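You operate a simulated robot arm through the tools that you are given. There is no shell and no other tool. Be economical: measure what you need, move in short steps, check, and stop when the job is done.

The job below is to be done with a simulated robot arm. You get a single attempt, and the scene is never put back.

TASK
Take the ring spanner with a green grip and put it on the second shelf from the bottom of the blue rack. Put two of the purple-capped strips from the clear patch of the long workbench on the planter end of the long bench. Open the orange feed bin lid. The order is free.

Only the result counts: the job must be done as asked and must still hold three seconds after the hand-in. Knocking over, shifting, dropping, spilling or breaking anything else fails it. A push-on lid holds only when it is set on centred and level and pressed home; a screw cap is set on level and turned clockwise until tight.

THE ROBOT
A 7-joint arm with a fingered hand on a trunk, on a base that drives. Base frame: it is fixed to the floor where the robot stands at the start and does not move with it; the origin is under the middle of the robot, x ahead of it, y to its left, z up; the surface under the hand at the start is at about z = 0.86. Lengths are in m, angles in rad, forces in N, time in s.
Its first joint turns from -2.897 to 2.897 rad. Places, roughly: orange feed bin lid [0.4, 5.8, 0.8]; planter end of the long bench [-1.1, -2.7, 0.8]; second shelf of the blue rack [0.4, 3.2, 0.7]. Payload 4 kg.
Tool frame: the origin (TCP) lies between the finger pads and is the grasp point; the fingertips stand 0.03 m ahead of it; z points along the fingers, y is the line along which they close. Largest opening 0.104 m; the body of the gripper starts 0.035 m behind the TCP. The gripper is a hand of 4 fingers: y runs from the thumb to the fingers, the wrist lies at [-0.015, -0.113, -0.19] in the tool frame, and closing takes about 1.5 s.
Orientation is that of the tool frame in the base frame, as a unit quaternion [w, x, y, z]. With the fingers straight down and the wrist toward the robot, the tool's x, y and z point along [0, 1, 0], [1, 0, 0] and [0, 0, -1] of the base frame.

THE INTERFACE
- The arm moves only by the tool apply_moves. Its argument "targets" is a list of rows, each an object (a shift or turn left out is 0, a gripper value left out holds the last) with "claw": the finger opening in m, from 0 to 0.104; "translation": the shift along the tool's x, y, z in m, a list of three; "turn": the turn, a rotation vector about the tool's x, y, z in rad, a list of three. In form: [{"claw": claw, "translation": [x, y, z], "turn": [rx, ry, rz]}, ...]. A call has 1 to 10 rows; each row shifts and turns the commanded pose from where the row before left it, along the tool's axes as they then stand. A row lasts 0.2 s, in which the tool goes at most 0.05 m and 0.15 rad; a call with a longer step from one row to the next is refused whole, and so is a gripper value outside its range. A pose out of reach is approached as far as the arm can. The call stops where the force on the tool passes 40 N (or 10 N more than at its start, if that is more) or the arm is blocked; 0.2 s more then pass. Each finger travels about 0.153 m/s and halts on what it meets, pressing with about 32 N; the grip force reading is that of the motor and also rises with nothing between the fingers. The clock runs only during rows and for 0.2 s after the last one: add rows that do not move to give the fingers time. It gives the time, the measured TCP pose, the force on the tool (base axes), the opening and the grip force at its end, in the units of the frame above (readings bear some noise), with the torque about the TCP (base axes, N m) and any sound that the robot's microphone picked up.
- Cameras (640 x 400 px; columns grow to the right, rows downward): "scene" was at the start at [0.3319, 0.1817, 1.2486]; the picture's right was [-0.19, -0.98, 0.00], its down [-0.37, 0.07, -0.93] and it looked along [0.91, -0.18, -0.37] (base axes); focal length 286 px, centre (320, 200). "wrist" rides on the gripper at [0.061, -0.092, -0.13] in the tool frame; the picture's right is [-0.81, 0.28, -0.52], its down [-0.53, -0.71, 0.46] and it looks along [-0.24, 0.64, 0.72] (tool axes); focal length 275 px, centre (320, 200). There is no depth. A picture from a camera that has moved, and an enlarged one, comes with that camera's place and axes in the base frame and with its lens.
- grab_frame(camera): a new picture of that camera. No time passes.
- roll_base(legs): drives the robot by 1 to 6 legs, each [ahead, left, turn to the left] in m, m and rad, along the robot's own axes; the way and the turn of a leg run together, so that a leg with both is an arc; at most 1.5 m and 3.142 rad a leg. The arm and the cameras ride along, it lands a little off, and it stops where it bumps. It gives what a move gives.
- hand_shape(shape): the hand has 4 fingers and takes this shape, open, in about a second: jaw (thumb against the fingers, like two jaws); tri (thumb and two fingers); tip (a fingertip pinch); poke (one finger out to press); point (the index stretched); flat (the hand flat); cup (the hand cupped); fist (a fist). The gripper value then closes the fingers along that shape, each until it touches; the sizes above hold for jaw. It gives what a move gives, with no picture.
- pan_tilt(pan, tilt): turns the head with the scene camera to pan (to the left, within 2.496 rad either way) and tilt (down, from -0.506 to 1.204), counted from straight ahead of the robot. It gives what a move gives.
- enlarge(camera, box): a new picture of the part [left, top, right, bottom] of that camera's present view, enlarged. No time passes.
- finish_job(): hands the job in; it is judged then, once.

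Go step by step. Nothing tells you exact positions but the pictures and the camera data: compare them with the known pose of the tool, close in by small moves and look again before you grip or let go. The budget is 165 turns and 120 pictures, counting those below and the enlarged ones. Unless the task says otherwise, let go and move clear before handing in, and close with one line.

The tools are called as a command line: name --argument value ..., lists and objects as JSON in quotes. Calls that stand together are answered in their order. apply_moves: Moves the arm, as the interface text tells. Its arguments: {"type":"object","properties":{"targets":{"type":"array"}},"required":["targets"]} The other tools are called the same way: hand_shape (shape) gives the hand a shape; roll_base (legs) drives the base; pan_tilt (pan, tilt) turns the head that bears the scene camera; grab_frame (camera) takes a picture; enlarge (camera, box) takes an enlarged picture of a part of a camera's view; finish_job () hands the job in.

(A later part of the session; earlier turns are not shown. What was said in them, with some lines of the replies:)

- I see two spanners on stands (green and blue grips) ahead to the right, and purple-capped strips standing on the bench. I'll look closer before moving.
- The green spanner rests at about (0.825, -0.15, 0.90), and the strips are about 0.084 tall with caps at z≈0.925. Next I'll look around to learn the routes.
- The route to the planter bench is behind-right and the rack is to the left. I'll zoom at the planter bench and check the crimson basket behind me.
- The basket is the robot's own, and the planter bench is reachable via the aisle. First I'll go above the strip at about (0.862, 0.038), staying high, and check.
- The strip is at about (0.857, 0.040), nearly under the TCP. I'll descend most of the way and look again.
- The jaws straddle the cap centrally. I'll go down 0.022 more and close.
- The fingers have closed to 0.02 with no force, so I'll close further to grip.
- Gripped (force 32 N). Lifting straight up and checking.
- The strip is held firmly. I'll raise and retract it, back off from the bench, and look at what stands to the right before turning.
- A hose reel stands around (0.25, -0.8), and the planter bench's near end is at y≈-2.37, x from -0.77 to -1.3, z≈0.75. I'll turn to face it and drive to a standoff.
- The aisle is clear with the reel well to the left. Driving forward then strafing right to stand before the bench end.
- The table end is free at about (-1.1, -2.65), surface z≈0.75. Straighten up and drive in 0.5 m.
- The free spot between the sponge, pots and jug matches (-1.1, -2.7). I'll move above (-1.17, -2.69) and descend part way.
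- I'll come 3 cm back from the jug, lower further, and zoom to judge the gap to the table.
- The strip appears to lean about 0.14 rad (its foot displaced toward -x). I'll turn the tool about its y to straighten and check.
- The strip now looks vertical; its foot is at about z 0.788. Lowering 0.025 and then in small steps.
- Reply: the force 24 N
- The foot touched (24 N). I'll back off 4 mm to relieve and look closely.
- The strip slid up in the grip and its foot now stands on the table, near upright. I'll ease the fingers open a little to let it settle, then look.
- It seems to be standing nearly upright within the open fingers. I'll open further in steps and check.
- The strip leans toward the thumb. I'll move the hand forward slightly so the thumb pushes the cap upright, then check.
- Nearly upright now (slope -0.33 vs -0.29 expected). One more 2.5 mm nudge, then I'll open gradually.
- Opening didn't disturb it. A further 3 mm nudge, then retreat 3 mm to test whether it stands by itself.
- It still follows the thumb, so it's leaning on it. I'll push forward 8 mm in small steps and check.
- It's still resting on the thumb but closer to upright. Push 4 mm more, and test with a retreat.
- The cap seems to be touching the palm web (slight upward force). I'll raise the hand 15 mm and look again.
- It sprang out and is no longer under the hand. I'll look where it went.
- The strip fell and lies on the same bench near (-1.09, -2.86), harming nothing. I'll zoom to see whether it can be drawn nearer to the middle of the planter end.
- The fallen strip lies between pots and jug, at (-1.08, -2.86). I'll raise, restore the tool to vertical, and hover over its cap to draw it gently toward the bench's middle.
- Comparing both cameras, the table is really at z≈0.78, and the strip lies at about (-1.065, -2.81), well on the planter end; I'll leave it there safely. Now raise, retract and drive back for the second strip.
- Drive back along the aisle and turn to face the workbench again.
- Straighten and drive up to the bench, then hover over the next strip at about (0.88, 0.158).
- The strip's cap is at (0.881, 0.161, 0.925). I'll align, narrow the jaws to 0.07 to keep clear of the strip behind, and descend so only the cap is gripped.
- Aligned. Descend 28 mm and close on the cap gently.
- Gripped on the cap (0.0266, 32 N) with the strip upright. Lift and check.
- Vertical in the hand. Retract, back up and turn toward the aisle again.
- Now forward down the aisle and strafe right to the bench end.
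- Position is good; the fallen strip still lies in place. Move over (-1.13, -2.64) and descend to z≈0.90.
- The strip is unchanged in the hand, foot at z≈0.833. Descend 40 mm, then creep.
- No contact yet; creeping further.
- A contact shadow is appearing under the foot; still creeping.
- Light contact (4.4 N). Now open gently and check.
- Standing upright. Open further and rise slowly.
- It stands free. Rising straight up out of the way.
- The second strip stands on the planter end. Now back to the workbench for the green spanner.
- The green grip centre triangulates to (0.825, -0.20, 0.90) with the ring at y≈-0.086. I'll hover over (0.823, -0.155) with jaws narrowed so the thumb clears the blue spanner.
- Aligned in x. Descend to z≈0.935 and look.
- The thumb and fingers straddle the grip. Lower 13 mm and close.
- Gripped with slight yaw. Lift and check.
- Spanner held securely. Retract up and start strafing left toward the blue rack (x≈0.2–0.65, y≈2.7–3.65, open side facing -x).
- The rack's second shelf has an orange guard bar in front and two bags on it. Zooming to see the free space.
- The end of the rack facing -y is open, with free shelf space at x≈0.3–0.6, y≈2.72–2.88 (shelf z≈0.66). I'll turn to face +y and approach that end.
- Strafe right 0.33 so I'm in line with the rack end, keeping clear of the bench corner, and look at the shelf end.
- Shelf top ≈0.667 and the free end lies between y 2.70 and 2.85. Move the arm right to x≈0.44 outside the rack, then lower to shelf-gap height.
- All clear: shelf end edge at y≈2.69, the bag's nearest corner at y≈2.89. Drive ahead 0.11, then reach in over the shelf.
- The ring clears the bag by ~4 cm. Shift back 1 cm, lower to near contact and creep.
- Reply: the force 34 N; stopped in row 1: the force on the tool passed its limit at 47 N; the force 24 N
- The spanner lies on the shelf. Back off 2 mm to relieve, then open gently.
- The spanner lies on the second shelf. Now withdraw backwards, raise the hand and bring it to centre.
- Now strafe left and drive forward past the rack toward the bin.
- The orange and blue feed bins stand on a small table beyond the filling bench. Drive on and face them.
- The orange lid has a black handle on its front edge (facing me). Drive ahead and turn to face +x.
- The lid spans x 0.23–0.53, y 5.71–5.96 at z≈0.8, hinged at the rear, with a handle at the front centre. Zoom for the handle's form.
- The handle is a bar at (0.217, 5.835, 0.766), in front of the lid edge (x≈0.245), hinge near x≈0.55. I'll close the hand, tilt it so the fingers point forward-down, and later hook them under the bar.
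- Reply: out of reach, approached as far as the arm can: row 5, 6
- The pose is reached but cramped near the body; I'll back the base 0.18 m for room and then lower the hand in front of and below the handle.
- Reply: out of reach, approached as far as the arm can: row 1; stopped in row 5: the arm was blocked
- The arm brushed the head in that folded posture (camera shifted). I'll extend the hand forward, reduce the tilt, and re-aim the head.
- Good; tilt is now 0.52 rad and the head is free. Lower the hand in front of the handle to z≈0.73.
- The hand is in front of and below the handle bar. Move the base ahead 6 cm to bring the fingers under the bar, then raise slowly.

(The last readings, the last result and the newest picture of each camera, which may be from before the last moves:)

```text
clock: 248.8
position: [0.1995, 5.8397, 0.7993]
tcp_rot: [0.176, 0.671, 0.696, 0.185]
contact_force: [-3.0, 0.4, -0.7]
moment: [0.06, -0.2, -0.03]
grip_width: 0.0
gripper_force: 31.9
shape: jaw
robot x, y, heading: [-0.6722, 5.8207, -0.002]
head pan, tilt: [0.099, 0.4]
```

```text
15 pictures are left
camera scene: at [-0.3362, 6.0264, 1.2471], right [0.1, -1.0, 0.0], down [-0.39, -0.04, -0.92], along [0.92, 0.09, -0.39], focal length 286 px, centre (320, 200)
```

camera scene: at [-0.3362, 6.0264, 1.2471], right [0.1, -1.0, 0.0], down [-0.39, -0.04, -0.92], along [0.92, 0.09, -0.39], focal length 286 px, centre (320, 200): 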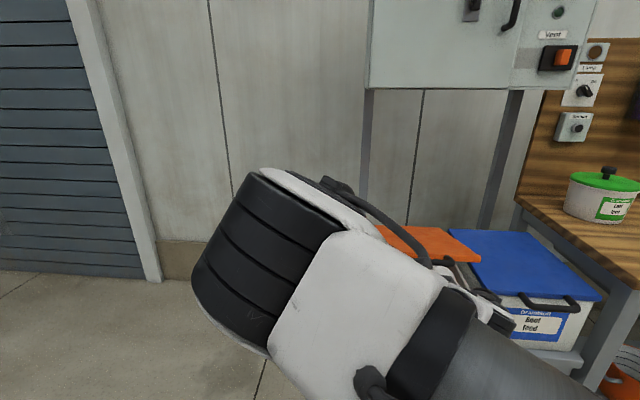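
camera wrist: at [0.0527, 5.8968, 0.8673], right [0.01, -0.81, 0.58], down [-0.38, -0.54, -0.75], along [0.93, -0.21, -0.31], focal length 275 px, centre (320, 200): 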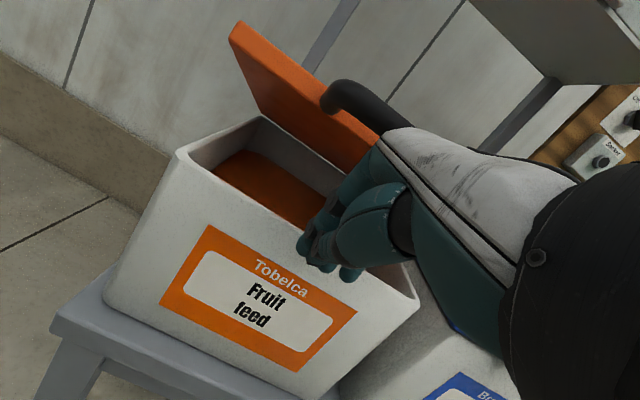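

The lid is opening on my fingers. Continue up and forward along its arc.

apply_moves --targets '[{"translation": [0, 0.0236, -0.0211]}, {"translation": [0, 0.0236, -0.0211]}, {"translation": [0, 0.035, -0.0184]}, {"translation": [0, 0.035, -0.0184]}, {"translation": [0, 0.035, -0.0184]}, {}]'

grab_frame --camera "wrist"

```text
clock: 250.2
position: [0.2834, 5.8407, 0.9601]
tcp_rot: [0.177, 0.671, 0.696, 0.184]
contact_force: [-2.0, 0.8, -1.2]
moment: [-0.03, -0.1, 0.0]
grip_width: 0.0001
gripper_force: 31.8
shape: jaw
robot x, y, heading: [-0.6668, 5.821, -0.002]
head pan, tilt: [0.099, 0.4]
```

```text
14 pictures are left
camera wrist: at [0.1376, 5.8976, 1.0272], right [0.01, -0.81, 0.58], down [-0.38, -0.55, -0.75], along [0.93, -0.21, -0.31], focal length 275 px, centre (320, 200)
```

wrist: 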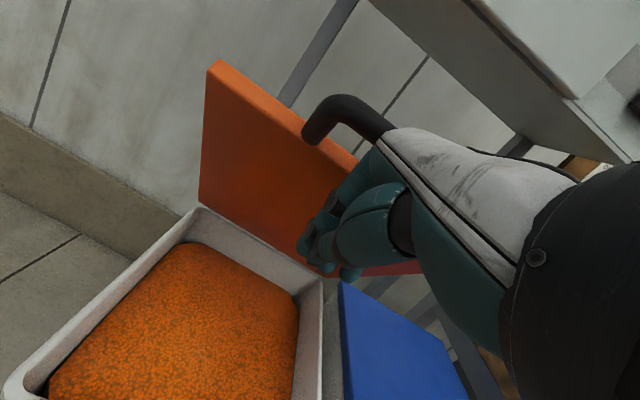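

The lid is about 45–50° open. Raise slightly and drive the base forward to push it further.

apply_moves --targets '[{"translation": [0, 0.035, -0.0184]}, {"translation": [0, 0.024, 0.0]}, {}]'

roll_base --legs '[[0.12, 0, 0]]'

grab_frame --camera "wrist"

grab_frame --camera "scene"

```text
clock: 251.0
position: [0.3257, 5.843, 1.0047]
tcp_rot: [0.177, 0.672, 0.695, 0.184]
contact_force: [-1.3, 0.0, -0.8]
moment: [0.02, -0.05, -0.02]
grip_width: 0.0
gripper_force: 32.2
shape: jaw
robot x, y, heading: [-0.6695, 5.8163, -0.005]
head pan, tilt: [0.099, 0.4]
```

```text
clock: 252.2
position: [0.4431, 5.8458, 1.0044]
tcp_rot: [0.176, 0.671, 0.696, 0.185]
contact_force: [-1.6, -0.2, -0.9]
moment: [0.01, -0.02, -0.02]
grip_width: 0.0
gripper_force: 32.2
shape: jaw
robot x, y, heading: [-0.5524, 5.8199, 0.001]
head pan, tilt: [0.099, 0.4]
```

```text
13 pictures are left
camera wrist: at [0.2967, 5.902, 1.0723], right [0.02, -0.81, 0.58], down [-0.37, -0.55, -0.75], along [0.93, -0.21, -0.31], focal length 275 px, centre (320, 200)
```

wrist: 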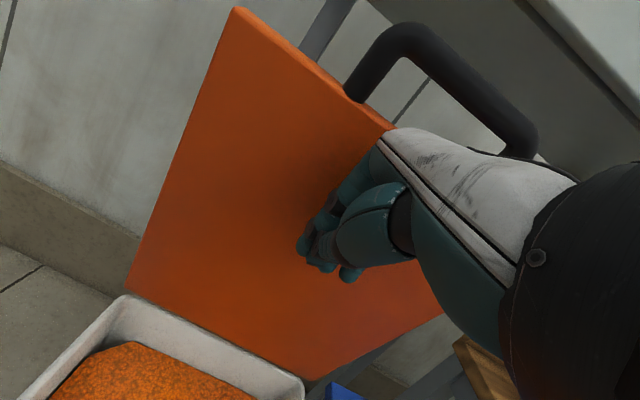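

```text
12 pictures are left
camera scene: at [-0.2184, 6.0273, 1.2471], right [0.1, -0.99, 0.0], down [-0.39, -0.04, -0.92], along [0.92, 0.09, -0.39], focal length 286 px, centre (320, 200)
```

scene: 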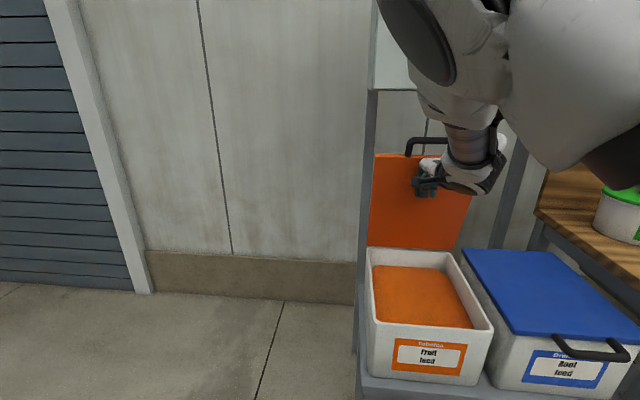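

The lid is near 75–80°. Push another 8 cm to take it past vertical.

roll_base --legs '[[0.07, 0, 0]]'

grab_frame --camera "wrist"

```text
clock: 253.2
position: [0.5153, 5.8471, 1.0044]
tcp_rot: [0.176, 0.67, 0.697, 0.185]
contact_force: [0.4, -0.1, -1.0]
moment: [-0.02, 0.04, 0.02]
grip_width: 0.0
gripper_force: 32.7
shape: jaw
robot x, y, heading: [-0.4795, 5.8199, 0.001]
head pan, tilt: [0.099, 0.4]
```

```text
11 pictures are left
camera wrist: at [0.3687, 5.903, 1.0722], right [0.02, -0.81, 0.58], down [-0.37, -0.55, -0.75], along [0.93, -0.21, -0.31], focal length 275 px, centre (320, 200)
```

wrist: 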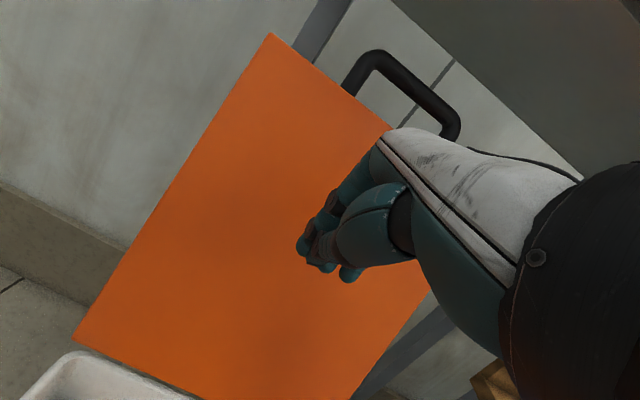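

The contact force has vanished: the lid seems past vertical, resting back. Retreat and verify it stays.

roll_base --legs '[[-0.3, 0, 0]]'

grab_frame --camera "scene"

grab_frame --camera "wrist"

```text
clock: 255.3
position: [0.2231, 5.8445, 1.0046]
tcp_rot: [0.176, 0.671, 0.696, 0.185]
contact_force: [0.1, 0.5, 0.0]
moment: [0.01, 0.04, -0.01]
grip_width: 0.0
gripper_force: 32.5
shape: jaw
robot x, y, heading: [-0.7697, 5.8161, 0.003]
head pan, tilt: [0.099, 0.4]
```

```text
10 pictures are left
camera scene: at [-0.439, 6.027, 1.2471], right [0.1, -0.99, 0.0], down [-0.39, -0.04, -0.92], along [0.92, 0.09, -0.39], focal length 286 px, centre (320, 200)
```

scene: 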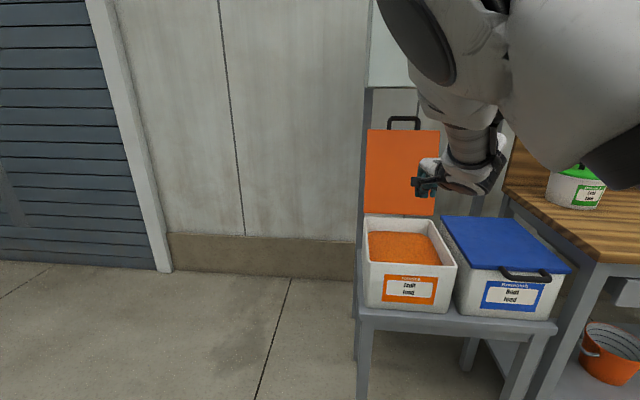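

```text
9 pictures are left
camera wrist: at [0.0761, 5.9017, 1.0722], right [0.02, -0.81, 0.58], down [-0.38, -0.55, -0.75], along [0.93, -0.21, -0.31], focal length 275 px, centre (320, 200)
```

wrist: 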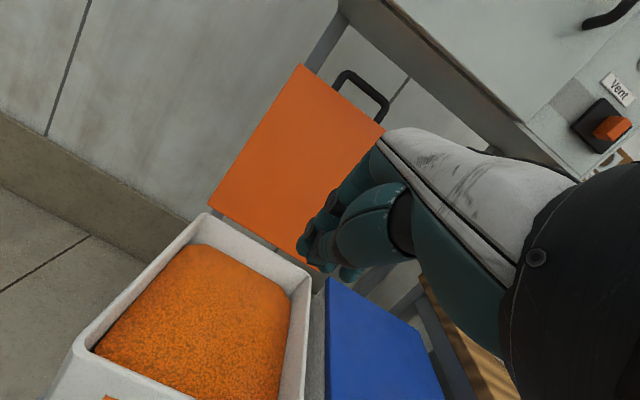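

The lid stays open on its own, the spanner is on the second shelf, and both strips are on the planter end. Move clear and check once more before handing in.

roll_base --legs '[[-0.3, 0, 0]]'

grab_frame --camera "scene"

```text
clock: 257.3
position: [-0.0811, 5.8483, 1.0043]
tcp_rot: [0.176, 0.669, 0.698, 0.186]
contact_force: [-0.7, 0.5, 0.2]
moment: [0.01, -0.02, 0.01]
grip_width: 0.0003
gripper_force: 32.0
shape: jaw
robot x, y, heading: [-1.0759, 5.8127, 0.005]
head pan, tilt: [0.099, 0.4]
```

```text
8 pictures are left
camera scene: at [-0.7427, 6.0273, 1.2471], right [0.1, -0.99, 0.0], down [-0.39, -0.04, -0.92], along [0.92, 0.1, -0.39], focal length 286 px, centre (320, 200)
```

scene: 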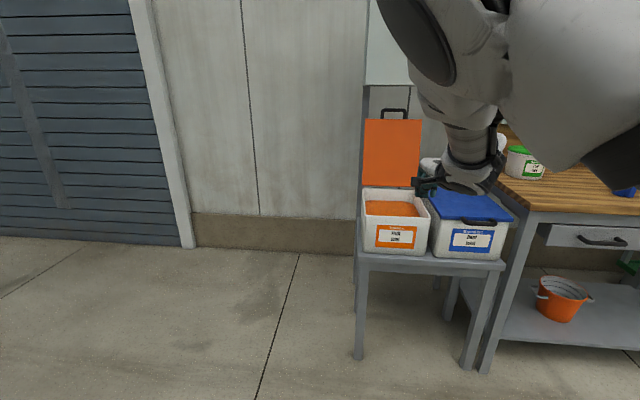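

The lid stands open and the hand is clear of everything, so I'm handing in.

finish_job

```text
The job is handed in.
```

I've handed the job in: the green-grip spanner is on the blue rack's second shelf, two purple-capped strips are on the planter end of the long bench, and the orange feed bin lid is open. One strip fell over during release: it is lying on the bench about 0.1 m from the planter-end spot you gave, and I didn't stand it back up. The other strip is standing.
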